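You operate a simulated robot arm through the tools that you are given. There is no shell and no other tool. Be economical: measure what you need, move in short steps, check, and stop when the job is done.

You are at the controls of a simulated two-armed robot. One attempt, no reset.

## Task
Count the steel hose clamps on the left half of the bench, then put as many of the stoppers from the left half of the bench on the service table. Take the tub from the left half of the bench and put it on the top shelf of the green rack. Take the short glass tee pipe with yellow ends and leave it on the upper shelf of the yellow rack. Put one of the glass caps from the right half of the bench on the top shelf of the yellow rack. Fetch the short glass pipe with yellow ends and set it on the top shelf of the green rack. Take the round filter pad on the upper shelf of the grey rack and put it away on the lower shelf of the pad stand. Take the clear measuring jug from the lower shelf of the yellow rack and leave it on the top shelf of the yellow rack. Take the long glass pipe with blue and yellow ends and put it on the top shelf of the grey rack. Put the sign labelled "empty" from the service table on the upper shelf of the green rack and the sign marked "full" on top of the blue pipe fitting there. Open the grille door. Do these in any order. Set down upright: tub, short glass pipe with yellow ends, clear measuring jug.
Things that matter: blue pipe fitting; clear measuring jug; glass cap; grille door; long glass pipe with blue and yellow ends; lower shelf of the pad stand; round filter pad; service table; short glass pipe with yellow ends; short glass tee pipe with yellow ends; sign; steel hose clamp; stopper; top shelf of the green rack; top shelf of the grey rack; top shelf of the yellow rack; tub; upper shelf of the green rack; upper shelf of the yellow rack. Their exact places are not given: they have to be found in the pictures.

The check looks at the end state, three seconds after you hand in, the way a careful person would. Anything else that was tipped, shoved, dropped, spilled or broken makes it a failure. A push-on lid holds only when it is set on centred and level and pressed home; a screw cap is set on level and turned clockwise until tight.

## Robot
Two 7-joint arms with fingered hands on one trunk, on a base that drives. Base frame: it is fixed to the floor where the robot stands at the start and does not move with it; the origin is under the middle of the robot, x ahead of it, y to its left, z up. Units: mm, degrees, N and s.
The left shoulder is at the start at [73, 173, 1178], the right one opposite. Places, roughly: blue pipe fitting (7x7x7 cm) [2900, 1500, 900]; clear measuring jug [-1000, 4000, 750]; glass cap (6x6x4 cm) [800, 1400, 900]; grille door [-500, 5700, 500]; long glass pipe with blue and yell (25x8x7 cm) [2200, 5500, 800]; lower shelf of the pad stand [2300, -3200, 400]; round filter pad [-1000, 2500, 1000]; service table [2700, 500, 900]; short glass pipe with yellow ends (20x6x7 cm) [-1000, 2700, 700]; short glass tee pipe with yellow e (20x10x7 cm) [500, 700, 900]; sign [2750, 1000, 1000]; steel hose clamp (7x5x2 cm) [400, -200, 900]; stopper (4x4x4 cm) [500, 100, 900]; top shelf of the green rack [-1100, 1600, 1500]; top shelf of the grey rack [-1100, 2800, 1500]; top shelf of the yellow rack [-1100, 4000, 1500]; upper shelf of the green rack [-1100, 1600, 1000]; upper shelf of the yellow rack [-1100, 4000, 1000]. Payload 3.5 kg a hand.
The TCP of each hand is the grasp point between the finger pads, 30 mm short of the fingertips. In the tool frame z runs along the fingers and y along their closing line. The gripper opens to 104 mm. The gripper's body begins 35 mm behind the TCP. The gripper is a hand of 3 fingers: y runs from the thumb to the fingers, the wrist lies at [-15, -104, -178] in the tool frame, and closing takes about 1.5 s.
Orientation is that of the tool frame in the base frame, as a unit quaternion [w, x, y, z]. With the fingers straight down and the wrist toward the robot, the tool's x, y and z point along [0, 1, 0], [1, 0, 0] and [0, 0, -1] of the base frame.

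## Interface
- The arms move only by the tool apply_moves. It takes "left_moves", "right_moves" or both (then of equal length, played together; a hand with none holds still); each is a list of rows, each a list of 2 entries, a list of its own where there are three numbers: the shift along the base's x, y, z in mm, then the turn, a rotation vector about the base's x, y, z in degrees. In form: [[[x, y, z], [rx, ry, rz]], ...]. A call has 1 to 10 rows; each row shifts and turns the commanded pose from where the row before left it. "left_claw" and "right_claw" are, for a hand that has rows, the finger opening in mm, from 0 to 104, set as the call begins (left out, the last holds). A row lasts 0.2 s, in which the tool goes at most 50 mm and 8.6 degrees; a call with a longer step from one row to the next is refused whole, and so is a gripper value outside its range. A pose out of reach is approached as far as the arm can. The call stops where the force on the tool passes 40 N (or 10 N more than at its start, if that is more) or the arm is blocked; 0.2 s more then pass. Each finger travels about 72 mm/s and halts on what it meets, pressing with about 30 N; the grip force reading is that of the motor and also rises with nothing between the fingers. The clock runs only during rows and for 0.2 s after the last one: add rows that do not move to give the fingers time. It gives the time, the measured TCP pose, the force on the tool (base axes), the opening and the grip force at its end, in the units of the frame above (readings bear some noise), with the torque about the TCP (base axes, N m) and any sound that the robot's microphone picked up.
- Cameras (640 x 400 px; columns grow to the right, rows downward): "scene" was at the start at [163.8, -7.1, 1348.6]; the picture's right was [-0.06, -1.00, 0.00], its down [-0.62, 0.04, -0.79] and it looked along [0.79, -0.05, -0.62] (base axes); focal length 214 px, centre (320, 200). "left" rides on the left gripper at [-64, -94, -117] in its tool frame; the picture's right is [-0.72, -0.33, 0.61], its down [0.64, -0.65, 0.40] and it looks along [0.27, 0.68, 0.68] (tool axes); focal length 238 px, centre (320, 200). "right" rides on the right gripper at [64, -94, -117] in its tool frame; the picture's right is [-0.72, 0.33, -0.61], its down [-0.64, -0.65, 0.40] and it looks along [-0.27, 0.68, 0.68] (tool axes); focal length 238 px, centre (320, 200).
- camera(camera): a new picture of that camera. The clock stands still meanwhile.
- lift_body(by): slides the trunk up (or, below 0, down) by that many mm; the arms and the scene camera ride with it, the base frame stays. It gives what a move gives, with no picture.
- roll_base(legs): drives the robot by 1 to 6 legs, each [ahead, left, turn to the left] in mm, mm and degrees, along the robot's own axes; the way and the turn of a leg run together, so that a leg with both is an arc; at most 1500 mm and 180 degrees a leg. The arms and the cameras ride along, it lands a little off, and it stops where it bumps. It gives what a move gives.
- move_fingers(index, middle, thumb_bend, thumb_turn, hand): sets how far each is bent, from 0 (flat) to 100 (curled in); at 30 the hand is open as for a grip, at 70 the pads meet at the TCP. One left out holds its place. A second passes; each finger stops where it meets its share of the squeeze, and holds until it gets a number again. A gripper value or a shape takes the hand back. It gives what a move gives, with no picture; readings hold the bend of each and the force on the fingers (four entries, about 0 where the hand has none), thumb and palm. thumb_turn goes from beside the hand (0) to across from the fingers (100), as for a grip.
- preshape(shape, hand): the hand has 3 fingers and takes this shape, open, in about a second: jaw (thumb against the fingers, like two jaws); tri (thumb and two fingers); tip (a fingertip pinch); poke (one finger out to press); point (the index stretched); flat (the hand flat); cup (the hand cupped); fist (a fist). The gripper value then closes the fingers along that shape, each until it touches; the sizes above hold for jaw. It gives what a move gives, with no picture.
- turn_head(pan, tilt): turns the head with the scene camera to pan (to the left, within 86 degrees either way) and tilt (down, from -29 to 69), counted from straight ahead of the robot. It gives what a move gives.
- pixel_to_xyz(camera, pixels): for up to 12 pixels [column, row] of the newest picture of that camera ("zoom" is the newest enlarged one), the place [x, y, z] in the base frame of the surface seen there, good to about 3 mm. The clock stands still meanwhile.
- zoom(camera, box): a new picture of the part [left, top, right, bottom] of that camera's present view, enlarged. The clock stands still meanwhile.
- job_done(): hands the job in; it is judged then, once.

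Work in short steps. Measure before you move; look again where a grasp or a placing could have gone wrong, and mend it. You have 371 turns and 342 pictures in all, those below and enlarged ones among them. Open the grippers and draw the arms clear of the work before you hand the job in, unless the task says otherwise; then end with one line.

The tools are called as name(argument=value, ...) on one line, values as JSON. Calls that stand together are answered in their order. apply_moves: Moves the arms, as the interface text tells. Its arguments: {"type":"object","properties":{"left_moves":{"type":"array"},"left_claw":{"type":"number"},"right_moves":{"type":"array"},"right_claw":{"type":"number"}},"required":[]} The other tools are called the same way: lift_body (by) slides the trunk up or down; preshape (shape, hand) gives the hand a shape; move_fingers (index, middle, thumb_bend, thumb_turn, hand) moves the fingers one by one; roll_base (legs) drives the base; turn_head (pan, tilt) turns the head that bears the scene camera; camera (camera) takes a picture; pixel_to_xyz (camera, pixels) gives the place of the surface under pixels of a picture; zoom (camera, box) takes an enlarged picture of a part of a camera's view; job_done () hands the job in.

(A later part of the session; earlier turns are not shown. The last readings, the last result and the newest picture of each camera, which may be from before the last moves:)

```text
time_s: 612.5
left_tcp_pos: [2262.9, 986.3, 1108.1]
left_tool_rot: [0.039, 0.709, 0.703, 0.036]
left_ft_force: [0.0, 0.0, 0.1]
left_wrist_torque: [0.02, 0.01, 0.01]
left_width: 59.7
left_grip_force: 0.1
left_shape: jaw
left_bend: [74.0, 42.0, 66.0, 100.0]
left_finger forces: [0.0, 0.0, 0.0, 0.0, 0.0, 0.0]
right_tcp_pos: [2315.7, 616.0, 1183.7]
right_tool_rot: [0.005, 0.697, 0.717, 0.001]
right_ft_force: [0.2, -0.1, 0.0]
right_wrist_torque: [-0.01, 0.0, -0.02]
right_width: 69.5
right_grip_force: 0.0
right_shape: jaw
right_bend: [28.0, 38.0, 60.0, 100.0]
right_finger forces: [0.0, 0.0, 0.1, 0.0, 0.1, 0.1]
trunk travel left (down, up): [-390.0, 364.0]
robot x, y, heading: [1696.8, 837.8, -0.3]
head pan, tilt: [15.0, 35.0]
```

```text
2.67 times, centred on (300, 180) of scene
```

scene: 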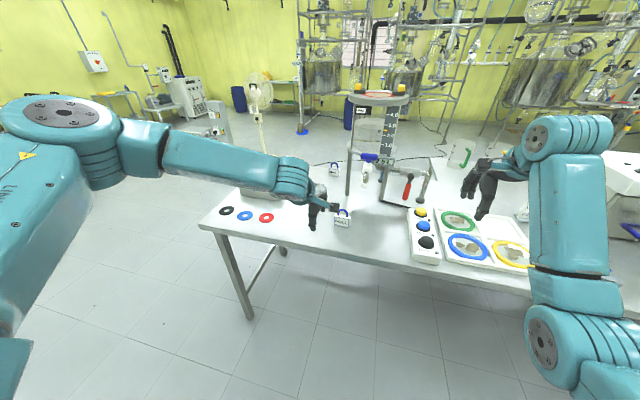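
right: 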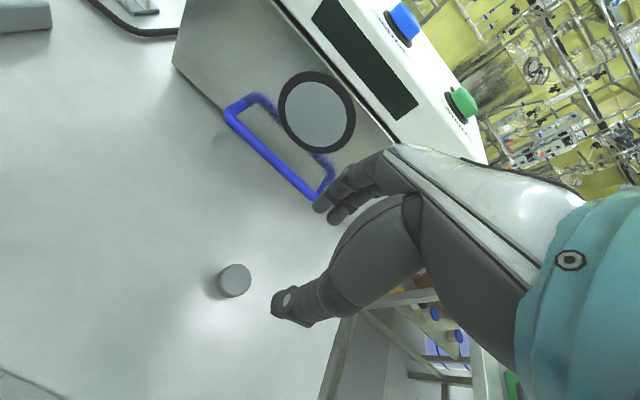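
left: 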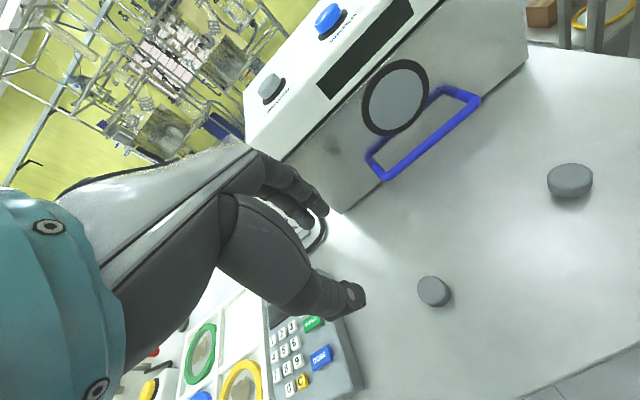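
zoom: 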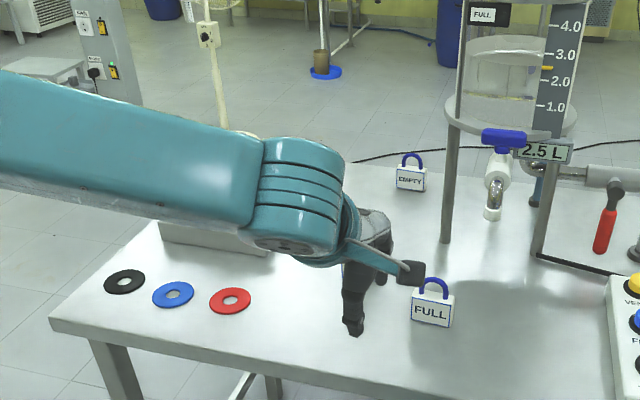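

pixel_to_xyz(camera="zoom", pixels=[[430, 285], [432, 310], [415, 300], [450, 305], [412, 157], [410, 180], [398, 178], [424, 182], [360, 240], [240, 298], [60, 310]])

roll_base(legs=[[-100, 350, 0]])

turn_head(pan=-5, tilt=35)

camera(camera="scene")

```text
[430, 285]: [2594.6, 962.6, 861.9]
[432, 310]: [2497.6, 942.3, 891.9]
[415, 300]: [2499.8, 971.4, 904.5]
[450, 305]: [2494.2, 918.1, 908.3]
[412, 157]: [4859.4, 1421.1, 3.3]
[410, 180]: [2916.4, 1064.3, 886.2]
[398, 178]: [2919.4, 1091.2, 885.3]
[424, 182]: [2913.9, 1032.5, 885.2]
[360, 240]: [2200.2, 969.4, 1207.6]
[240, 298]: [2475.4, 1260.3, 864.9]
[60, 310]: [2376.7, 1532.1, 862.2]
```

```text
time_s: 614.9
left_tcp_pos: [2162.7, 1337.8, 1108.7]
left_tool_rot: [0.04, 0.709, 0.703, 0.037]
left_ft_force: [-0.2, 0.0, 0.9]
left_wrist_torque: [-0.01, -0.04, 0.0]
left_width: 59.8
left_grip_force: 0.0
left_shape: jaw
left_bend: [74.0, 42.0, 66.0, 100.0]
left_finger forces: [0.0, 0.0, 0.1, 0.1, 0.1, 0.0]
right_tcp_pos: [2217.4, 968.4, 1184.4]
right_tool_rot: [0.006, 0.697, 0.717, 0.0]
right_ft_force: [0.8, 0.4, 0.6]
right_wrist_torque: [-0.03, 0.03, 0.02]
right_width: 69.7
right_grip_force: 0.2
right_shape: jaw
right_bend: [28.0, 38.0, 60.0, 100.0]
right_finger forces: [0.0, 0.1, 0.0, 0.0, 0.0, 0.1]
trunk travel left (down, up): [-390.0, 364.0]
robot x, y, heading: [1598.1, 1190.1, -0.3]
head pan, tilt: [15.0, 35.0]
```

```text
time_s: 615.7
left_tcp_pos: [2163.2, 1337.9, 1109.5]
left_tool_rot: [0.039, 0.708, 0.704, 0.037]
left_ft_force: [0.3, 0.1, 0.4]
left_wrist_torque: [0.0, 0.04, 0.0]
left_width: 59.5
left_grip_force: 0.2
left_shape: jaw
left_bend: [74.0, 42.0, 66.0, 100.0]
left_finger forces: [0.0, 0.1, 0.1, 0.0, 0.0, 0.0]
right_tcp_pos: [2217.0, 968.7, 1184.9]
right_tool_rot: [0.005, 0.697, 0.717, 0.0]
right_ft_force: [-0.1, 0.0, 0.7]
right_wrist_torque: [-0.02, -0.01, -0.01]
right_width: 69.5
right_grip_force: 0.0
right_shape: jaw
right_bend: [28.0, 38.0, 60.0, 100.0]
right_finger forces: [0.0, 0.1, 0.0, 0.0, 0.1, 0.0]
trunk travel left (down, up): [-390.0, 364.0]
robot x, y, heading: [1595.9, 1192.3, -0.1]
head pan, tilt: [-5.0, 35.0]
```

```text
108 pictures are left
```

scene: 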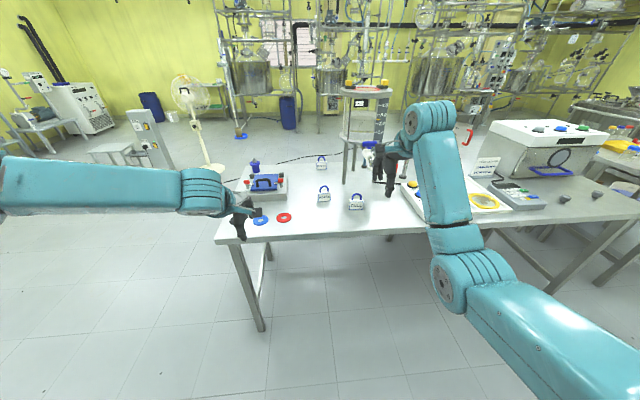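

zoom(camera="scene", box=[220, 130, 400, 250])

pixel_to_xyz(camera="zoom", pixels=[[120, 140], [165, 150], [120, 110], [165, 175], [110, 210], [370, 230], [385, 250], [485, 240], [500, 262], [360, 98], [362, 128]])

```text
3.33 times, centred on (310, 190) of scene
```

zoom: 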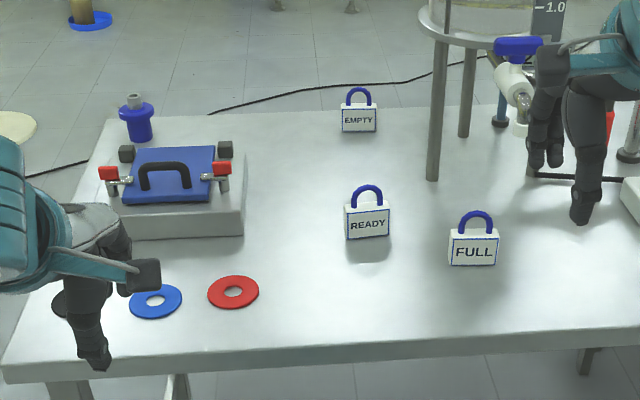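

```text
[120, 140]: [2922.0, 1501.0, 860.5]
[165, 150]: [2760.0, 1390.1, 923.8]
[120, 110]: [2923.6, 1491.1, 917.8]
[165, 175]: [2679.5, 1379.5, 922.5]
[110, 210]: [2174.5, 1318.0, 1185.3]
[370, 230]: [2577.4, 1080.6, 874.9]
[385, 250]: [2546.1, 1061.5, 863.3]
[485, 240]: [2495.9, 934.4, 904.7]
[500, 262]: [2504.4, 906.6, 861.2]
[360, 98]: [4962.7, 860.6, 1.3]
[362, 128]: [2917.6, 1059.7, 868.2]
```

pixel_to_xyz(camera="scene", pixels=[[212, 168], [205, 160], [165, 165], [190, 95], [110, 150], [130, 240], [60, 200]])

turn_head(pan=25, tilt=25)

camera(camera="scene")

```text
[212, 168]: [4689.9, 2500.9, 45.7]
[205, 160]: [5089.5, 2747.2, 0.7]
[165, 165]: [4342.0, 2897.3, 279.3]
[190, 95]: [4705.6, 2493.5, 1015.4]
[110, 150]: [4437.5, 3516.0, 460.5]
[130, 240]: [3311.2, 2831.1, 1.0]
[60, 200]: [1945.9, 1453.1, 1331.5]
```

```text
time_s: 616.7
left_tcp_pos: [2163.8, 1337.2, 1109.8]
left_tool_rot: [0.04, 0.708, 0.704, 0.037]
left_ft_force: [-0.1, -0.1, -0.6]
left_wrist_torque: [0.0, 0.0, 0.0]
left_width: 59.5
left_grip_force: 0.1
left_shape: jaw
left_bend: [74.0, 42.0, 66.0, 100.0]
left_finger forces: [0.0, 0.0, 0.1, 0.0, 0.1, 0.0]
right_tcp_pos: [2218.0, 968.5, 1185.1]
right_tool_rot: [0.004, 0.697, 0.718, 0.0]
right_ft_force: [-0.9, -0.7, 0.0]
right_wrist_torque: [-0.02, 0.0, -0.01]
right_width: 69.6
right_grip_force: 0.1
right_shape: jaw
right_bend: [28.0, 38.0, 60.0, 100.0]
right_finger forces: [0.0, 0.0, 0.0, 0.1, 0.0, 0.0]
trunk travel left (down, up): [-390.0, 364.0]
robot x, y, heading: [1601.8, 1190.6, -0.2]
head pan, tilt: [25.0, 25.0]
```

```text
106 pictures are left
```

scene: 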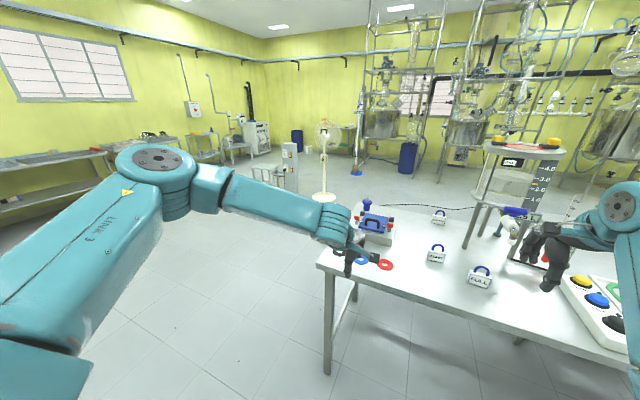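

The space around and behind the table is free. I first take "FULL" (≈(2500, 940)) with the right hand from the front: roll forward 280 mm and look down.

roll_base(legs=[[280, -20, 0]])

camera(camera="right")

turn_head(pan=0, tilt=40)

camera(camera="scene")

```text
time_s: 618.6
left_tcp_pos: [2441.5, 1316.5, 1109.5]
left_tool_rot: [0.038, 0.709, 0.703, 0.036]
left_ft_force: [-0.1, 0.0, -0.4]
left_wrist_torque: [-0.01, 0.0, 0.01]
left_width: 59.6
left_grip_force: 0.1
left_shape: jaw
left_bend: [74.0, 42.0, 66.0, 100.0]
left_finger forces: [0.0, 0.0, 0.0, 0.0, 0.0, 0.0]
right_tcp_pos: [2494.2, 947.3, 1184.2]
right_tool_rot: [0.005, 0.697, 0.717, 0.0]
right_ft_force: [0.3, 0.4, 0.4]
right_wrist_torque: [-0.01, 0.0, -0.02]
right_width: 69.6
right_grip_force: 0.0
right_shape: jaw
right_bend: [28.0, 38.0, 60.0, 100.0]
right_finger forces: [0.0, 0.0, 0.0, 0.1, 0.1, 0.0]
trunk travel left (down, up): [-390.0, 364.0]
robot x, y, heading: [1877.8, 1168.7, -0.1]
head pan, tilt: [25.0, 25.0]
```

```text
105 pictures are left
```

right: 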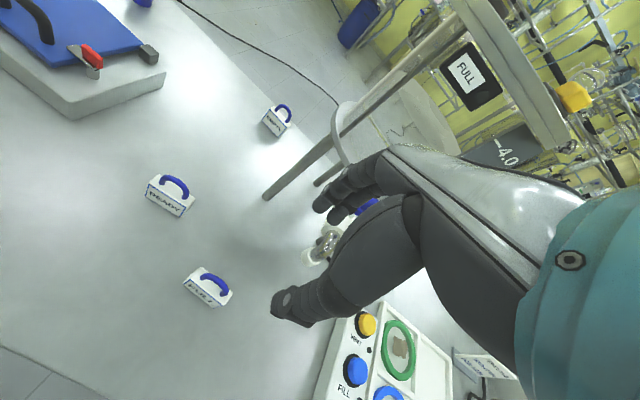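

```text
time_s: 619.5
left_tcp_pos: [2441.6, 1315.9, 1108.6]
left_tool_rot: [0.039, 0.709, 0.703, 0.036]
left_ft_force: [-0.2, -0.2, 0.0]
left_wrist_torque: [-0.03, 0.01, -0.01]
left_width: 59.7
left_grip_force: 0.1
left_shape: jaw
left_bend: [74.0, 42.0, 66.0, 100.0]
left_finger forces: [0.0, 0.0, 0.0, 0.0, 0.1, 0.1]
right_tcp_pos: [2495.5, 947.3, 1185.6]
right_tool_rot: [0.005, 0.697, 0.717, 0.001]
right_ft_force: [-0.1, 0.4, 1.4]
right_wrist_torque: [-0.03, -0.02, -0.03]
right_width: 69.2
right_grip_force: 0.0
right_shape: jaw
right_bend: [28.0, 38.0, 60.0, 100.0]
right_finger forces: [0.0, 0.1, 0.0, 0.0, 0.0, 0.0]
trunk travel left (down, up): [-390.0, 364.0]
robot x, y, heading: [1878.5, 1169.6, 0.1]
head pan, tilt: [0.0, 40.0]
```

```text
104 pictures are left
```

scene: 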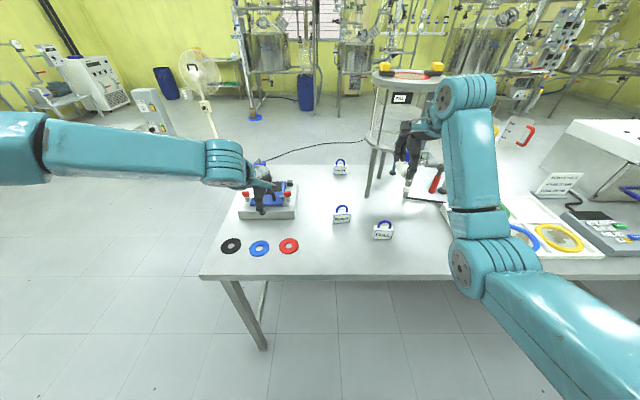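

zoom(camera="right", box=[140, 160, 260, 320])

pixel_to_xyz(camera="right", pixels=[[187, 284], [220, 304], [230, 292], [203, 268], [210, 284], [222, 286], [203, 276], [170, 203], [186, 198]])

```text
2.50 times, centred on (200, 240) of right
```

zoom: 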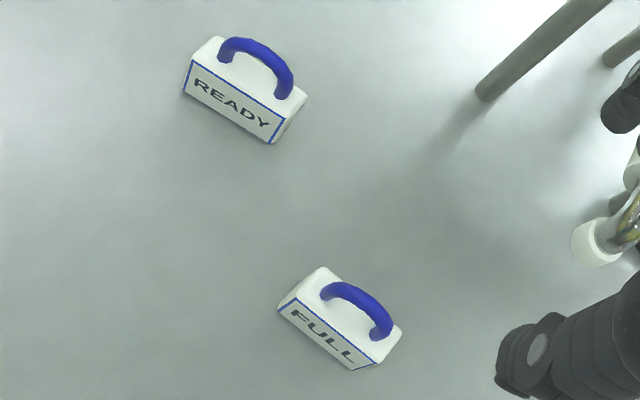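

```text
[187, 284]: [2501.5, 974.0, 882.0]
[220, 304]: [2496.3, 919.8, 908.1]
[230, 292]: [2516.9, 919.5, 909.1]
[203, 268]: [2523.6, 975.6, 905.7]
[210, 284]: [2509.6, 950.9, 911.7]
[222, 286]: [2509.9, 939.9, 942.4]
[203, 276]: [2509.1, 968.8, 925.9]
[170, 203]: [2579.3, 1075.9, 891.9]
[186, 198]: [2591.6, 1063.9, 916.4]
```

FULL: centre (2510, 946), top z 910, 27 mm thick, arch to ≈945. Before gripping I check the blue fitting's shape with the left camera.

camera(camera="left")

```text
102 pictures are left
```

left: 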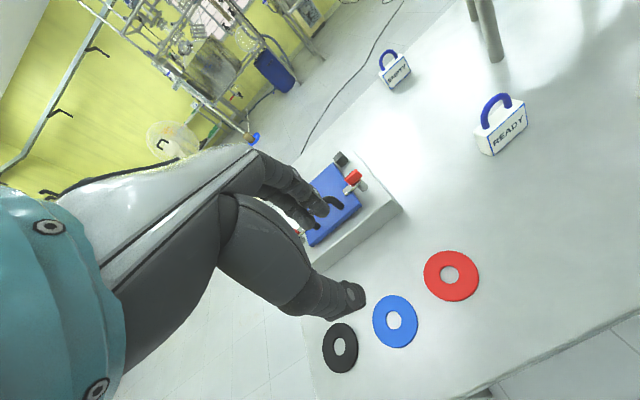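

I descend on FULL with the right hand: to (2510, 946, 915).

apply_moves(right_moves=[[[8, 0, -45], [0, 0, 0]], [[7, -1, -45], [0, 0, 0]], [[0, 0, -45], [0, 0, 0]], [[0, 0, -45], [0, 0, 0]], [[0, 0, -40], [0, 0, 0]], [[0, 0, 0], [0, 0, 0]]], right_claw=64)

camera(camera="right")

```text
time_s: 620.9
left_tcp_pos: [2440.5, 1316.8, 1110.4]
left_tool_rot: [0.04, 0.709, 0.703, 0.037]
left_ft_force: [0.0, -0.1, 0.6]
left_wrist_torque: [0.0, -0.01, 0.01]
left_width: 59.7
left_grip_force: 0.0
left_shape: jaw
left_bend: [74.0, 42.0, 66.0, 100.0]
left_finger forces: [0.0, 0.0, 0.0, 0.0, 0.0, 0.0]
right_tcp_pos: [2509.5, 945.9, 962.8]
right_tool_rot: [0.005, 0.698, 0.716, 0.0]
right_ft_force: [0.2, 0.0, -0.2]
right_wrist_torque: [-0.03, -0.02, 0.0]
right_width: 64.4
right_grip_force: 0.1
right_shape: jaw
right_bend: [28.0, 40.0, 64.0, 100.0]
right_finger forces: [0.0, 0.0, 0.0, 0.0, 0.0, 0.0]
trunk travel left (down, up): [-390.0, 364.0]
robot x, y, heading: [1878.0, 1170.7, -0.3]
head pan, tilt: [0.0, 40.0]
```

```text
101 pictures are left
```

right: 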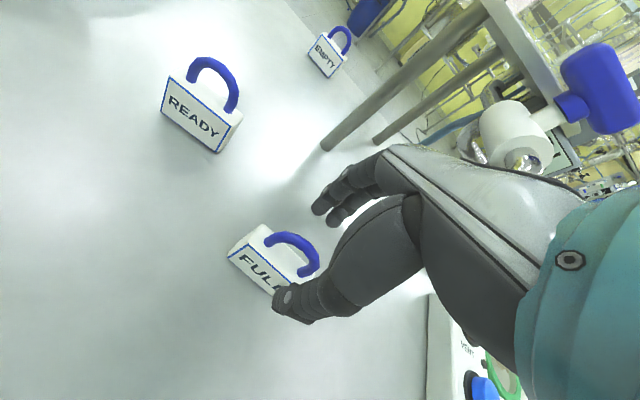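

apply_moves(right_moves=[[[0, 0, -25], [0, 0, 0]], [[0, 0, -21], [0, 0, 0]], [[0, 0, 0], [0, 0, 0]]])

apply_moves(right_moves=[[[0, 0, 0], [0, 0, 0]], [[0, 0, 0], [0, 0, 0]], [[0, 0, 0], [0, 0, 0]], [[0, 0, 0], [0, 0, 0]], [[0, 0, 0], [0, 0, 0]], [[0, 0, 0], [0, 0, 0]], [[0, 0, 0], [0, 0, 0]]], right_claw=5)

camera(camera="right")

```text
time_s: 621.7
left_tcp_pos: [2440.3, 1316.1, 1109.7]
left_tool_rot: [0.039, 0.709, 0.703, 0.036]
left_ft_force: [-0.6, 0.3, -0.2]
left_wrist_torque: [0.02, -0.03, 0.05]
left_width: 59.6
left_grip_force: 0.0
left_shape: jaw
left_bend: [74.0, 42.0, 66.0, 100.0]
left_finger forces: [0.0, 0.0, 0.0, 0.1, 0.0, 0.1]
right_tcp_pos: [2509.1, 946.9, 917.8]
right_tool_rot: [0.004, 0.697, 0.717, 0.0]
right_ft_force: [-0.3, -0.2, 0.8]
right_wrist_torque: [-0.02, -0.02, -0.02]
right_width: 64.5
right_grip_force: 0.0
right_shape: jaw
right_bend: [28.0, 40.0, 64.0, 100.0]
right_finger forces: [0.0, 0.0, 0.0, 0.0, 0.0, 0.0]
trunk travel left (down, up): [-390.0, 364.0]
robot x, y, heading: [1876.5, 1166.6, -0.0]
head pan, tilt: [0.0, 40.0]
```

```text
time_s: 623.3
left_tcp_pos: [2441.4, 1316.5, 1109.4]
left_tool_rot: [0.039, 0.709, 0.703, 0.037]
left_ft_force: [-0.9, 0.0, -0.1]
left_wrist_torque: [0.02, 0.0, 0.02]
left_width: 59.7
left_grip_force: 0.0
left_shape: jaw
left_bend: [74.0, 42.0, 66.0, 100.0]
left_finger forces: [0.0, 0.0, 0.0, 0.0, 0.0, 0.1]
right_tcp_pos: [2509.3, 946.2, 918.0]
right_tool_rot: [0.005, 0.697, 0.717, 0.0]
right_ft_force: [-0.7, -0.3, 0.5]
right_wrist_torque: [0.01, 0.01, 0.0]
right_width: 18.7
right_grip_force: 30.2
right_shape: jaw
right_bend: [73.0, 61.0, 74.0, 100.0]
right_finger forces: [17.2, 9.6, 0.1, 0.1, 26.7, 0.1]
trunk travel left (down, up): [-390.0, 364.0]
robot x, y, heading: [1876.3, 1166.5, 0.0]
head pan, tilt: [0.0, 40.0]
```

```text
100 pictures are left
```

right: 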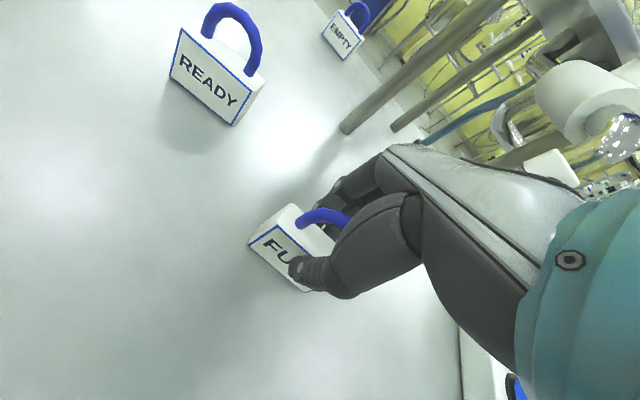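

Gripped. I lift it, back off and drive round the table's left end to its rear side.

apply_moves(right_moves=[[[0, 0, 20], [0, 0, 0]], [[0, 0, 40], [0, 0, 0]], [[0, 0, 45], [0, 0, 0]], [[0, 0, 45], [0, 0, 0]], [[0, 0, 45], [0, 0, 0]], [[0, 0, 0], [0, 0, 0]]])

roll_base(legs=[[-300, 0, 0], [0, 1150, 0], [1400, 0, 0], [500, 0, 0]])

turn_head(pan=-60, tilt=25)

camera(camera="scene")

camera(camera="right")

```text
time_s: 624.7
left_tcp_pos: [2439.9, 1315.5, 1108.4]
left_tool_rot: [0.04, 0.709, 0.703, 0.037]
left_ft_force: [-0.6, 0.2, -0.1]
left_wrist_torque: [-0.02, 0.02, -0.01]
left_width: 59.6
left_grip_force: 0.1
left_shape: jaw
left_bend: [74.0, 42.0, 66.0, 100.0]
left_finger forces: [0.1, 0.0, 0.1, 0.1, 0.0, 0.1]
right_tcp_pos: [2510.8, 945.3, 1115.0]
right_tool_rot: [0.005, 0.697, 0.717, 0.001]
right_ft_force: [0.8, -0.8, 0.0]
right_wrist_torque: [-0.03, -0.02, 0.01]
right_width: 18.7
right_grip_force: 30.0
right_shape: jaw
right_bend: [73.0, 61.0, 74.0, 100.0]
right_finger forces: [17.2, 9.5, 0.0, 0.1, 26.7, 0.0]
trunk travel left (down, up): [-390.0, 364.0]
robot x, y, heading: [1878.5, 1171.4, -0.3]
head pan, tilt: [0.0, 40.0]
```

```text
time_s: 641.4
left_tcp_pos: [4049.1, 2462.1, 1108.0]
left_tool_rot: [0.039, 0.71, 0.702, 0.036]
left_ft_force: [-0.5, -1.2, 0.8]
left_wrist_torque: [-0.01, 0.06, -0.01]
left_width: 59.5
left_grip_force: 0.0
left_shape: jaw
left_bend: [74.0, 42.0, 66.0, 100.0]
left_finger forces: [0.1, 0.1, 0.0, 0.0, 0.0, 0.0]
right_tcp_pos: [4117.4, 2091.3, 1113.4]
right_tool_rot: [0.005, 0.697, 0.717, 0.0]
right_ft_force: [0.0, -0.2, -0.4]
right_wrist_torque: [-0.01, 0.02, -0.01]
right_width: 18.4
right_grip_force: 30.0
right_shape: jaw
right_bend: [73.0, 61.0, 74.0, 100.0]
right_finger forces: [17.3, 9.5, 0.0, 0.0, 26.7, 0.1]
trunk travel left (down, up): [-390.0, 364.0]
robot x, y, heading: [3486.3, 2317.3, 0.1]
head pan, tilt: [0.0, 40.0]
```

```text
time_s: 642.7
left_tcp_pos: [4049.2, 2460.2, 1109.3]
left_tool_rot: [0.04, 0.709, 0.703, 0.037]
left_ft_force: [0.1, -0.2, -0.5]
left_wrist_torque: [-0.02, 0.0, 0.01]
left_width: 59.6
left_grip_force: 0.0
left_shape: jaw
left_bend: [74.0, 42.0, 66.0, 100.0]
left_finger forces: [0.0, 0.1, 0.0, 0.0, 0.0, 0.0]
right_tcp_pos: [4117.7, 2090.4, 1113.9]
right_tool_rot: [0.005, 0.697, 0.717, 0.0]
right_ft_force: [-0.5, -1.1, -1.0]
right_wrist_torque: [-0.02, 0.0, 0.03]
right_width: 18.6
right_grip_force: 30.1
right_shape: jaw
right_bend: [73.0, 61.0, 74.0, 100.0]
right_finger forces: [17.2, 9.5, 0.0, 0.1, 26.7, 0.0]
trunk travel left (down, up): [-390.0, 364.0]
robot x, y, heading: [3481.4, 2315.4, 0.0]
head pan, tilt: [-60.0, 25.0]
```

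```text
99 pictures are left
```

scene: 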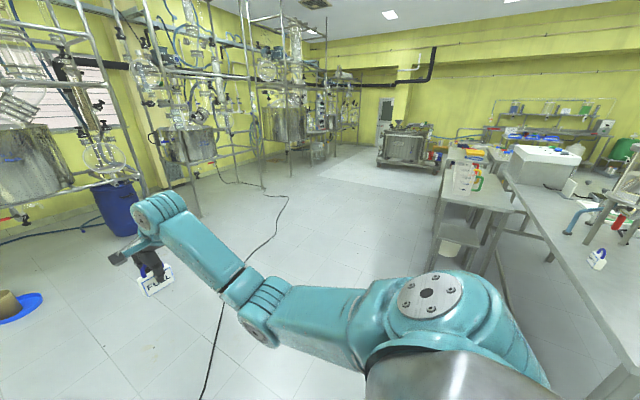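

```text
98 pictures are left
```

right: 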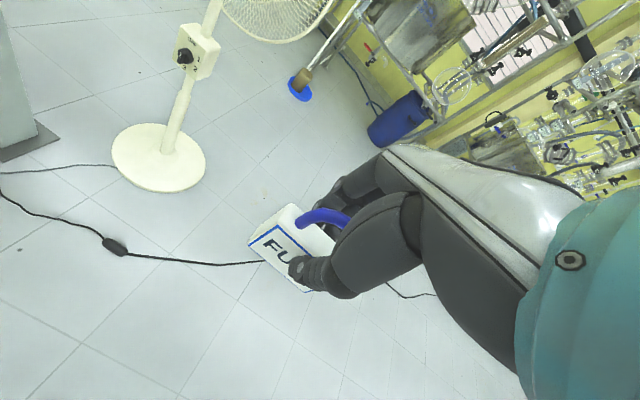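

Room is clear. I turn round and come level with the fitting and the EMPTY sign.

roll_base(legs=[[0, 0, 180], [0, 930, 0]])

turn_head(pan=0, tilt=40)

camera(camera="scene")

zoom(camera="scene", box=[250, 150, 450, 270])

```text
time_s: 655.0
left_tcp_pos: [2940.2, 1217.7, 1108.8]
left_tool_rot: [0.037, 0.71, -0.702, -0.039]
left_ft_force: [-0.2, -0.2, 0.6]
left_wrist_torque: [-0.05, -0.02, 0.01]
left_width: 59.5
left_grip_force: 0.0
left_shape: jaw
left_bend: [74.0, 42.0, 66.0, 100.0]
left_finger forces: [0.1, 0.1, 0.0, 0.1, 0.1, 0.0]
right_tcp_pos: [2862.2, 1585.2, 1114.5]
right_tool_rot: [-0.001, 0.724, -0.69, -0.005]
right_ft_force: [0.1, -0.1, -0.5]
right_wrist_torque: [0.04, 0.01, 0.01]
right_width: 18.5
right_grip_force: 30.2
right_shape: jaw
right_bend: [73.0, 61.0, 75.0, 100.0]
right_finger forces: [16.9, 9.2, 0.1, 0.1, 26.1, 0.0]
trunk travel left (down, up): [-390.0, 364.0]
robot x, y, heading: [3500.9, 1374.8, -179.3]
head pan, tilt: [-60.0, 25.0]
```

```text
time_s: 656.3
left_tcp_pos: [2940.8, 1216.2, 1108.9]
left_tool_rot: [0.037, 0.71, -0.702, -0.04]
left_ft_force: [0.6, -0.3, 0.6]
left_wrist_torque: [0.0, -0.02, 0.04]
left_width: 59.7
left_grip_force: 0.1
left_shape: jaw
left_bend: [74.0, 42.0, 66.0, 100.0]
left_finger forces: [0.1, 0.0, 0.0, 0.0, 0.0, 0.0]
right_tcp_pos: [2862.6, 1586.3, 1113.5]
right_tool_rot: [0.0, 0.724, -0.69, -0.005]
right_ft_force: [0.4, 0.4, -0.1]
right_wrist_torque: [-0.02, 0.03, 0.01]
right_width: 18.2
right_grip_force: 29.9
right_shape: jaw
right_bend: [73.0, 61.0, 75.0, 100.0]
right_finger forces: [16.8, 9.1, 0.0, 0.0, 26.0, 0.0]
trunk travel left (down, up): [-390.0, 364.0]
robot x, y, heading: [3496.9, 1377.3, -178.9]
head pan, tilt: [0.0, 40.0]
```

```text
97 pictures are left
```

scene: 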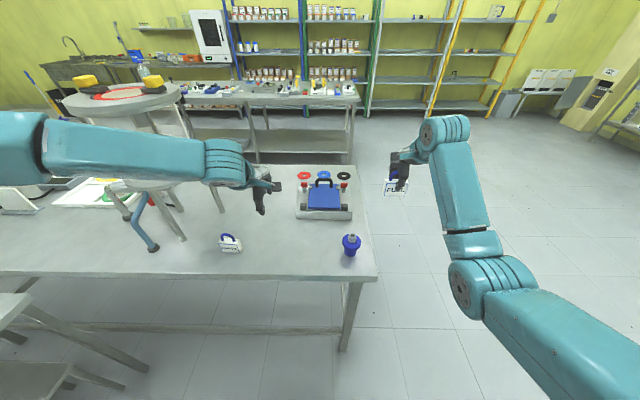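

```text
3.20 times, centred on (350, 210) of scene
```

zoom: 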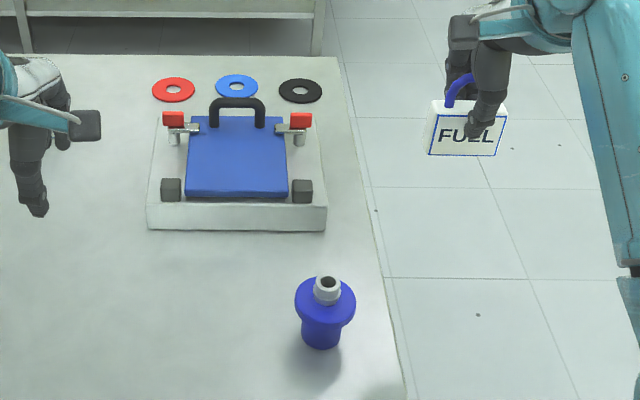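

zoom(camera="scene", box=[325, 220, 385, 270])

pixel_to_xyz(camera="zoom", pixels=[[285, 190], [262, 195], [305, 195], [283, 215], [220, 210], [340, 215], [280, 250], [285, 170], [270, 330], [230, 190], [335, 190]])

camera(camera="left")

```text
8.00 times, centred on (355, 245) of scene
```

zoom: 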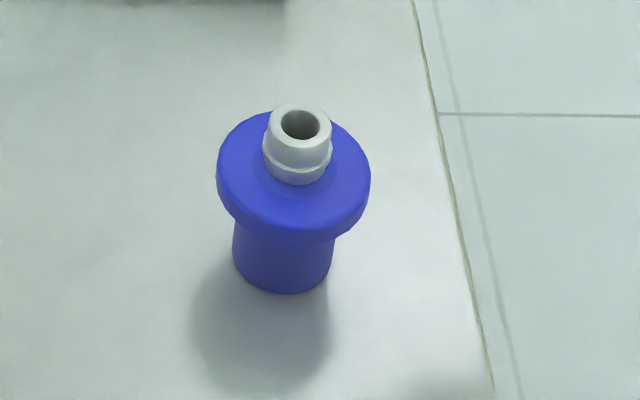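

```text
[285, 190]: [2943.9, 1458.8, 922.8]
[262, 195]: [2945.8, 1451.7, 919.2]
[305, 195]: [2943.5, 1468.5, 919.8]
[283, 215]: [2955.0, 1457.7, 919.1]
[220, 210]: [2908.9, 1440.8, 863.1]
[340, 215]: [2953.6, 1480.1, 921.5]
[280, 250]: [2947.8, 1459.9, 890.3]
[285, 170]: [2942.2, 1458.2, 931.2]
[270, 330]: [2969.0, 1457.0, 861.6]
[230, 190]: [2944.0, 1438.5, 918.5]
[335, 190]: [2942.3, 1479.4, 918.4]
```

```text
94 pictures are left
```

left: 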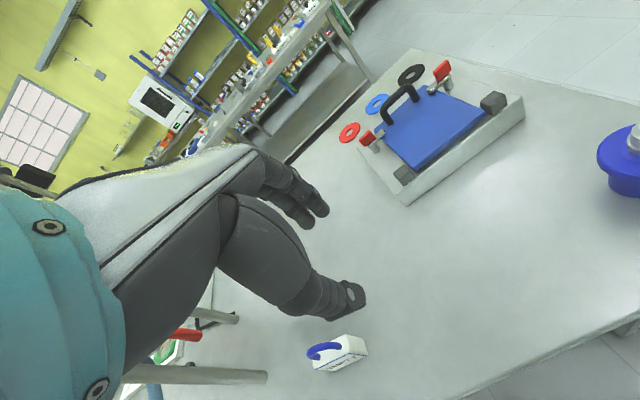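

pixel_to_xyz(camera="zoom", pixels=[[275, 125], [326, 125], [300, 143], [300, 105], [300, 150], [245, 140], [350, 145], [225, 170], [365, 175]])

```text
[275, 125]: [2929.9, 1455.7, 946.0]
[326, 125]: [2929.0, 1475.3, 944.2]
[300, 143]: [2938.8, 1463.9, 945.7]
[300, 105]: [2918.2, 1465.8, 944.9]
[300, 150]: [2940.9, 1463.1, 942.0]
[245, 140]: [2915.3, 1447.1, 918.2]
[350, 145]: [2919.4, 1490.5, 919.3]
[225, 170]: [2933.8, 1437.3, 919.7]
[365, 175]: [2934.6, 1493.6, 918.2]
```

Fitting: flange top z≈919, spigot (Ø22) centre (2929, 1465), top z 945. I measure the held sign to centre it.

zoom(camera="scene", box=[365, 130, 445, 210])

camera(camera="right")

```text
5.00 times, centred on (405, 170) of scene
```

zoom: 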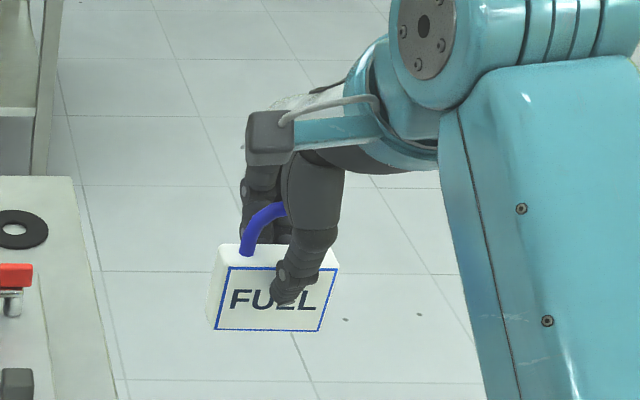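

```text
92 pictures are left
```

right: 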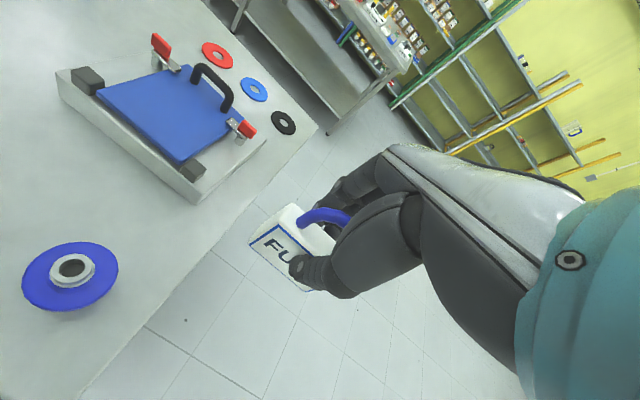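

pixel_to_xyz(camera="zoom", pixels=[[222, 310], [318, 325], [232, 272], [335, 272], [212, 290], [225, 255], [262, 325], [240, 310]])

pixel_to_xyz(camera="right", pixels=[[256, 238], [310, 287], [290, 210], [270, 250], [300, 270], [72, 268], [60, 265], [85, 272]])

```text
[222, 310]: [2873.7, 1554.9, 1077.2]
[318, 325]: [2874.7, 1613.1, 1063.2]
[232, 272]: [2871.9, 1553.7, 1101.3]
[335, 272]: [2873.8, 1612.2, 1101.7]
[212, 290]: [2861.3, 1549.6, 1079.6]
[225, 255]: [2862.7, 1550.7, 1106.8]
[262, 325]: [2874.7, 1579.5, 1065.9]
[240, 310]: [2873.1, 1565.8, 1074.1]
```

```text
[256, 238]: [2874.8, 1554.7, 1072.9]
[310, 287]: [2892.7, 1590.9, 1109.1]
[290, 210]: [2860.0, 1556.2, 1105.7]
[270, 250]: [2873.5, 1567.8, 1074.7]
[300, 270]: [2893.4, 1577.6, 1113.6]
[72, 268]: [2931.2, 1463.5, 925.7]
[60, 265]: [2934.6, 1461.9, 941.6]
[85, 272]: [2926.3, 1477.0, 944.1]
```

Sign centre is ≈(2861, 1583), bottom = TCP−54. I shift the base so the sign comes above the spigot.

roll_base(legs=[[-66, 118, 0]])

camera(camera="scene")

zoom(camera="scene", box=[350, 160, 450, 260])

camera(camera="right")

```text
time_s: 657.6
left_tcp_pos: [3007.9, 1100.9, 1109.1]
left_tool_rot: [0.038, 0.71, -0.702, -0.039]
left_ft_force: [0.7, 0.2, -0.9]
left_wrist_torque: [0.04, 0.01, -0.01]
left_width: 59.5
left_grip_force: 0.1
left_shape: jaw
left_bend: [74.0, 42.0, 66.0, 100.0]
left_finger forces: [0.0, 0.0, 0.0, 0.0, 0.0, 0.1]
right_tcp_pos: [2930.9, 1469.9, 1115.6]
right_tool_rot: [0.001, 0.724, -0.69, -0.005]
right_ft_force: [0.0, -0.6, 0.0]
right_wrist_torque: [0.0, 0.02, -0.01]
right_width: 18.2
right_grip_force: 29.7
right_shape: jaw
right_bend: [73.0, 61.0, 75.0, 100.0]
right_finger forces: [16.9, 9.2, 0.0, 0.0, 26.2, 0.0]
trunk travel left (down, up): [-390.0, 364.0]
robot x, y, heading: [3569.0, 1256.2, -179.2]
head pan, tilt: [0.0, 40.0]
```

```text
91 pictures are left
```

scene: 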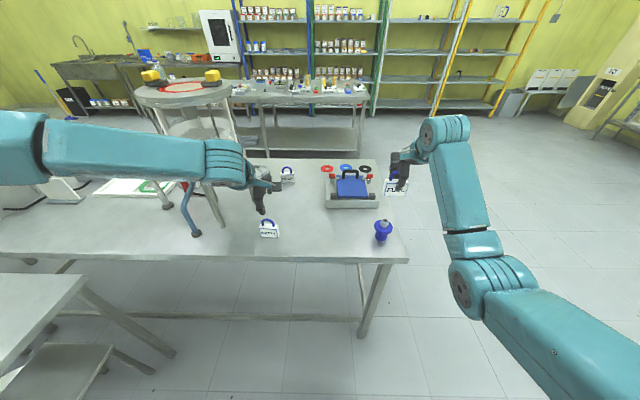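

```text
4.00 times, centred on (400, 210) of scene
```

zoom: 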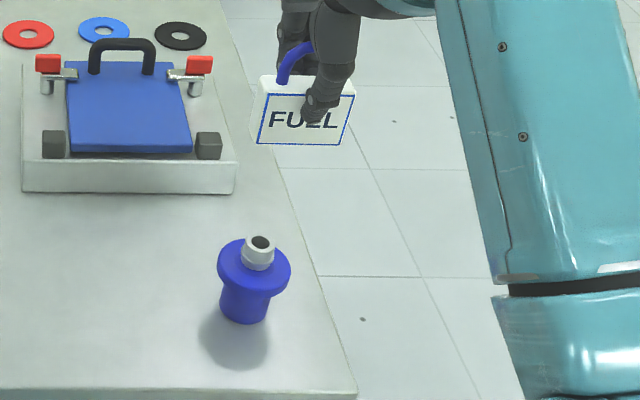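

```text
89 pictures are left
```

right: 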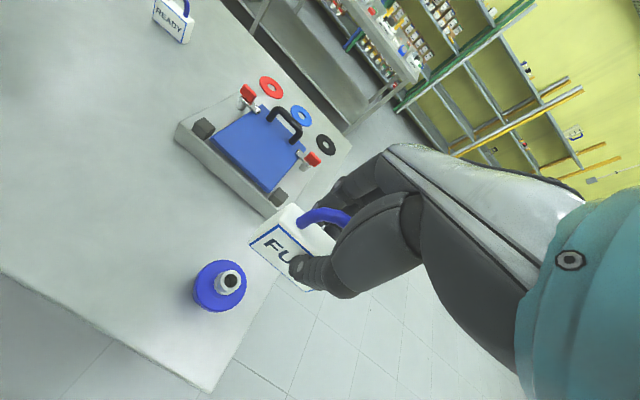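

pixel_to_xyz(camera="zoom", pixels=[[248, 244], [271, 244], [260, 252], [260, 236], [262, 135], [340, 142], [255, 115], [267, 80], [350, 98]])

pixel_to_xyz(camera="right", pixels=[[219, 283], [243, 280], [232, 271], [230, 292], [256, 240], [300, 284], [290, 211]])

```text
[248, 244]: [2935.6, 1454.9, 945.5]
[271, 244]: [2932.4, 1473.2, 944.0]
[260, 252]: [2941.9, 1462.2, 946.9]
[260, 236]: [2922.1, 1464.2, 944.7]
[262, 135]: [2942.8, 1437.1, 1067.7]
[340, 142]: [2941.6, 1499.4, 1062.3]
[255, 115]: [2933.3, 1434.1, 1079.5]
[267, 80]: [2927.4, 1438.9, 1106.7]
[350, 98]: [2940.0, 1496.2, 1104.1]
```

```text
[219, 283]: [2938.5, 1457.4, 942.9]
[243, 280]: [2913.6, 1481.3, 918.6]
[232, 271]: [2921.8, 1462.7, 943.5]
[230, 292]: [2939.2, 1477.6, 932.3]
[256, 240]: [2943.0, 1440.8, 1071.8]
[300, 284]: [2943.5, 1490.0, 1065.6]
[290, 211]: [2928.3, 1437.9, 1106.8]
```

Small correction (+2.5, −3.5 mm), then lower 105 mm.

apply_moves(right_moves=[[[2.5, -3.5, -35], [0, 0, 0]], [[0, 0, -35], [0, 0, 0]], [[0, 0, -30], [0, 0, 0]], [[0, 0, 0], [0, 0, 0]], [[0, 0, 0], [0, 0, 0]]])

zoom(camera="scene", box=[345, 190, 425, 260])

pixel_to_xyz(camera="zoom", pixels=[[300, 180], [250, 140], [380, 150], [260, 200], [370, 205]])

camera(camera="right")

```text
time_s: 658.8
left_tcp_pos: [3007.1, 1101.9, 1109.3]
left_tool_rot: [0.037, 0.71, -0.702, -0.04]
left_ft_force: [0.9, -0.1, -0.4]
left_wrist_torque: [0.02, 0.0, 0.0]
left_width: 59.7
left_grip_force: 0.0
left_shape: jaw
left_bend: [74.0, 42.0, 66.0, 100.0]
left_finger forces: [0.1, 0.1, 0.0, 0.1, 0.0, 0.0]
right_tcp_pos: [2933.7, 1467.6, 1013.9]
right_tool_rot: [0.0, 0.723, -0.691, -0.004]
right_ft_force: [-0.9, 0.9, -0.2]
right_wrist_torque: [-0.02, 0.0, -0.01]
right_width: 18.2
right_grip_force: 29.9
right_shape: jaw
right_bend: [73.0, 61.0, 75.0, 100.0]
right_finger forces: [17.0, 9.2, 0.1, 0.1, 26.1, 0.0]
trunk travel left (down, up): [-390.0, 364.0]
robot x, y, heading: [3565.9, 1258.0, -179.1]
head pan, tilt: [0.0, 40.0]
```

```text
5.71 times, centred on (385, 225) of scene
```

zoom: 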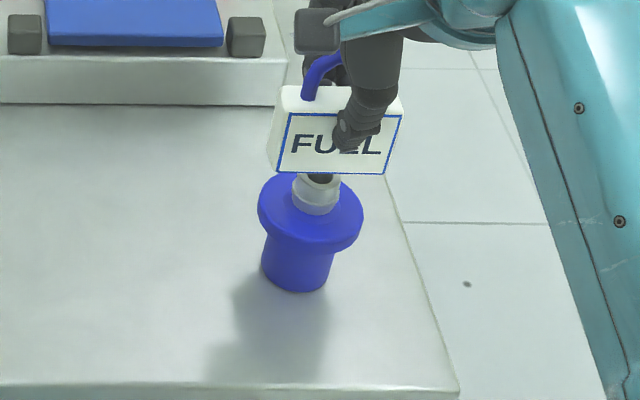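

```text
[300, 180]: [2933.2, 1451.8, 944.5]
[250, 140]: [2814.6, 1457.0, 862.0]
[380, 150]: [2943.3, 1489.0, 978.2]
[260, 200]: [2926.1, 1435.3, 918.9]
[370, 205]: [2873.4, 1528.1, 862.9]
```

```text
87 pictures are left
```

right: 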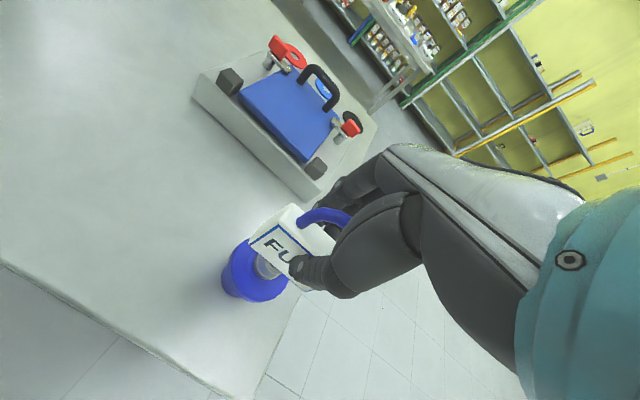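

pixel_to_xyz(camera="zoom", pixels=[[283, 150], [391, 150], [271, 150], [281, 165], [386, 165], [282, 95], [400, 105], [297, 185], [335, 190], [316, 200]])

```text
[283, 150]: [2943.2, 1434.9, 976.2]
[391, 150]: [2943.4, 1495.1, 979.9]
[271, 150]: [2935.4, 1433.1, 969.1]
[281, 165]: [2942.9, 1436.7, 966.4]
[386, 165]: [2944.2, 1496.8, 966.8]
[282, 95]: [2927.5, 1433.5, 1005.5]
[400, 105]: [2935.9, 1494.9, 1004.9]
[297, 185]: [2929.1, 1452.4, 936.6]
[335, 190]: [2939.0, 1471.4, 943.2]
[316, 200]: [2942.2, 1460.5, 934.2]
```

Centred within ~2 mm. I lower in fine steps until contact.

apply_moves(right_moves=[[[1.5, -1.5, -9], [0, 0, 0]], [[0, 0, -3], [0, 0, 0]], [[0, 0, -2], [0, 0, 0]], [[0, 0, 0], [0, 0, 0]]])

zoom(camera="scene", box=[345, 190, 425, 260])

```text
time_s: 659.8
left_tcp_pos: [3007.5, 1102.3, 1109.5]
left_tool_rot: [0.038, 0.71, -0.703, -0.038]
left_ft_force: [0.7, -0.9, 0.0]
left_wrist_torque: [0.03, 0.0, 0.04]
left_width: 59.5
left_grip_force: 0.0
left_shape: jaw
left_bend: [74.0, 42.0, 66.0, 100.0]
left_finger forces: [0.1, 0.1, 0.0, 0.0, 0.1, 0.0]
right_tcp_pos: [2934.8, 1466.6, 1001.3]
right_tool_rot: [0.001, 0.724, -0.69, -0.005]
right_ft_force: [0.6, 0.2, -0.4]
right_wrist_torque: [0.01, -0.03, 0.03]
right_width: 18.3
right_grip_force: 29.5
right_shape: jaw
right_bend: [73.0, 61.0, 75.0, 100.0]
right_finger forces: [16.9, 9.2, 0.0, 0.0, 26.1, 0.1]
trunk travel left (down, up): [-390.0, 364.0]
robot x, y, heading: [3566.3, 1258.3, -179.1]
head pan, tilt: [0.0, 40.0]
```

```text
5.71 times, centred on (385, 225) of scene
```

zoom: 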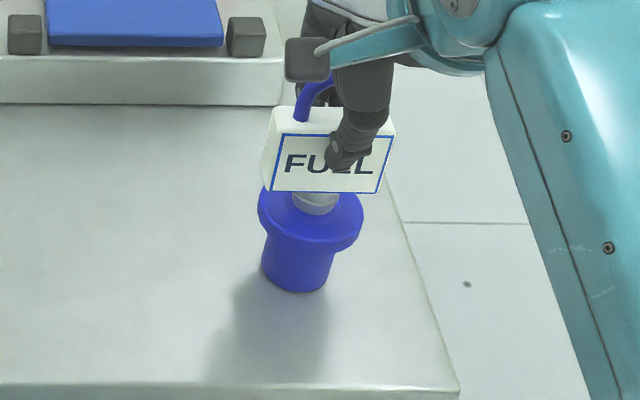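

apply_moves(right_moves=[[[0, 0, -2], [0, 0, 0]], [[0, 0, -2], [0, 0, 0]], [[0, 0, 0], [0, 0, 0]]])

```text
time_s: 660.6
left_tcp_pos: [3008.1, 1100.5, 1109.5]
left_tool_rot: [0.038, 0.709, -0.703, -0.039]
left_ft_force: [1.0, 0.2, -0.1]
left_wrist_torque: [-0.02, 0.01, 0.0]
left_width: 59.6
left_grip_force: 0.2
left_shape: jaw
left_bend: [74.0, 42.0, 66.0, 100.0]
left_finger forces: [0.0, 0.0, 0.0, 0.1, 0.0, 0.0]
right_tcp_pos: [2935.7, 1464.8, 996.1]
right_tool_rot: [0.0, 0.723, -0.691, -0.005]
right_ft_force: [-0.5, 0.2, -0.7]
right_wrist_torque: [0.02, -0.01, 0.0]
right_width: 18.5
right_grip_force: 29.7
right_shape: jaw
right_bend: [73.0, 61.0, 75.0, 100.0]
right_finger forces: [16.9, 9.4, 0.1, 0.1, 26.1, 0.0]
trunk travel left (down, up): [-390.0, 364.0]
robot x, y, heading: [3567.8, 1259.5, -179.3]
head pan, tilt: [0.0, 40.0]
```

No contact yet below the spigot's top height; perhaps the sign is hollow underneath. I go on in small steps.

apply_moves(right_moves=[[[0, 0, -2], [0, 0, 0]], [[0, 0, -2], [0, 0, 0]], [[0, 0, -2], [0, 0, 0]], [[0, 0, 0], [0, 0, 0]]])

zoom(camera="scene", box=[345, 190, 425, 260])

```text
time_s: 661.6
left_tcp_pos: [3006.8, 1102.3, 1108.1]
left_tool_rot: [0.037, 0.71, -0.702, -0.04]
left_ft_force: [-1.0, -0.5, 0.1]
left_wrist_torque: [0.0, 0.01, 0.02]
left_width: 59.6
left_grip_force: 0.1
left_shape: jaw
left_bend: [74.0, 42.0, 66.0, 100.0]
left_finger forces: [0.0, 0.1, 0.1, 0.0, 0.0, 0.1]
right_tcp_pos: [2934.9, 1466.3, 990.3]
right_tool_rot: [-0.001, 0.724, -0.69, -0.005]
right_ft_force: [-0.1, 0.8, -0.7]
right_wrist_torque: [0.0, 0.0, 0.0]
right_width: 18.0
right_grip_force: 30.1
right_shape: jaw
right_bend: [73.0, 61.0, 75.0, 100.0]
right_finger forces: [16.9, 9.3, 0.1, 0.0, 26.1, 0.1]
trunk travel left (down, up): [-390.0, 364.0]
robot x, y, heading: [3569.0, 1257.6, -178.8]
head pan, tilt: [0.0, 40.0]
```

```text
5.71 times, centred on (385, 225) of scene
```

zoom: 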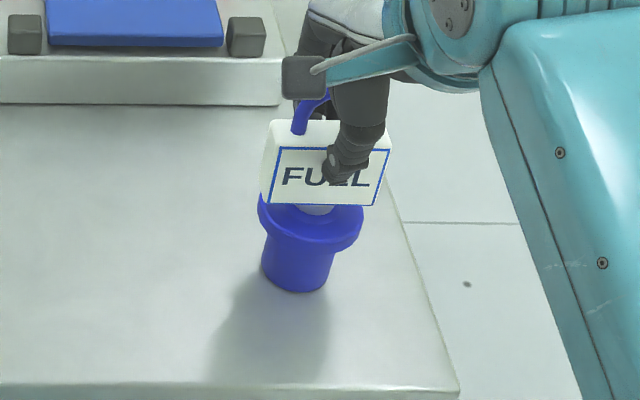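

It slides over the spigot. I continue to the flange (~16 mm more).

apply_moves(right_moves=[[[0, 0, -4], [0, 0, 0]], [[0, 0, -4], [0, 0, 0]], [[0, 0, -3], [0, 0, 0]], [[0, 0, -2], [0, 0, 0]], [[0, 0, -2], [0, 0, 0]], [[0, 0, 0], [0, 0, 0]]])

zoom(camera="scene", box=[345, 190, 425, 260])

```text
time_s: 663.0
left_tcp_pos: [3009.4, 1100.9, 1109.8]
left_tool_rot: [0.038, 0.709, -0.703, -0.039]
left_ft_force: [-1.5, -0.1, 0.1]
left_wrist_torque: [-0.01, 0.02, 0.01]
left_width: 59.6
left_grip_force: 0.1
left_shape: jaw
left_bend: [74.0, 42.0, 66.0, 100.0]
left_finger forces: [0.0, 0.1, 0.0, 0.0, 0.0, 0.0]
right_tcp_pos: [2934.4, 1465.1, 980.4]
right_tool_rot: [0.003, 0.724, -0.69, -0.007]
right_ft_force: [0.6, 0.8, 17.0]
right_wrist_torque: [0.04, 0.06, -0.02]
right_width: 19.0
right_grip_force: 30.0
right_shape: jaw
right_bend: [73.0, 61.0, 75.0, 100.0]
right_finger forces: [18.8, 11.0, 0.0, 0.0, 30.6, 0.1]
trunk travel left (down, up): [-390.0, 364.0]
robot x, y, heading: [3568.0, 1259.3, -178.9]
head pan, tilt: [0.0, 40.0]
```

```text
5.71 times, centred on (385, 225) of scene
```

zoom: 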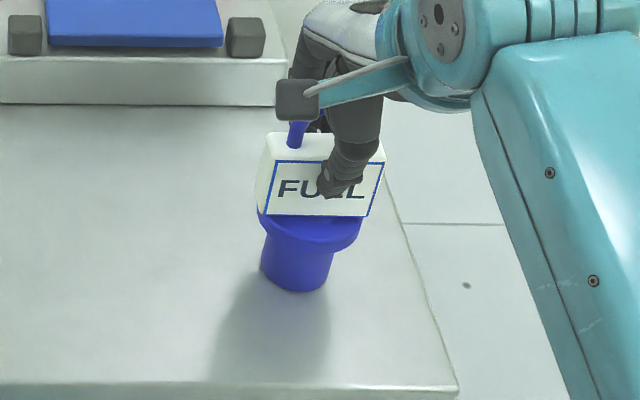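

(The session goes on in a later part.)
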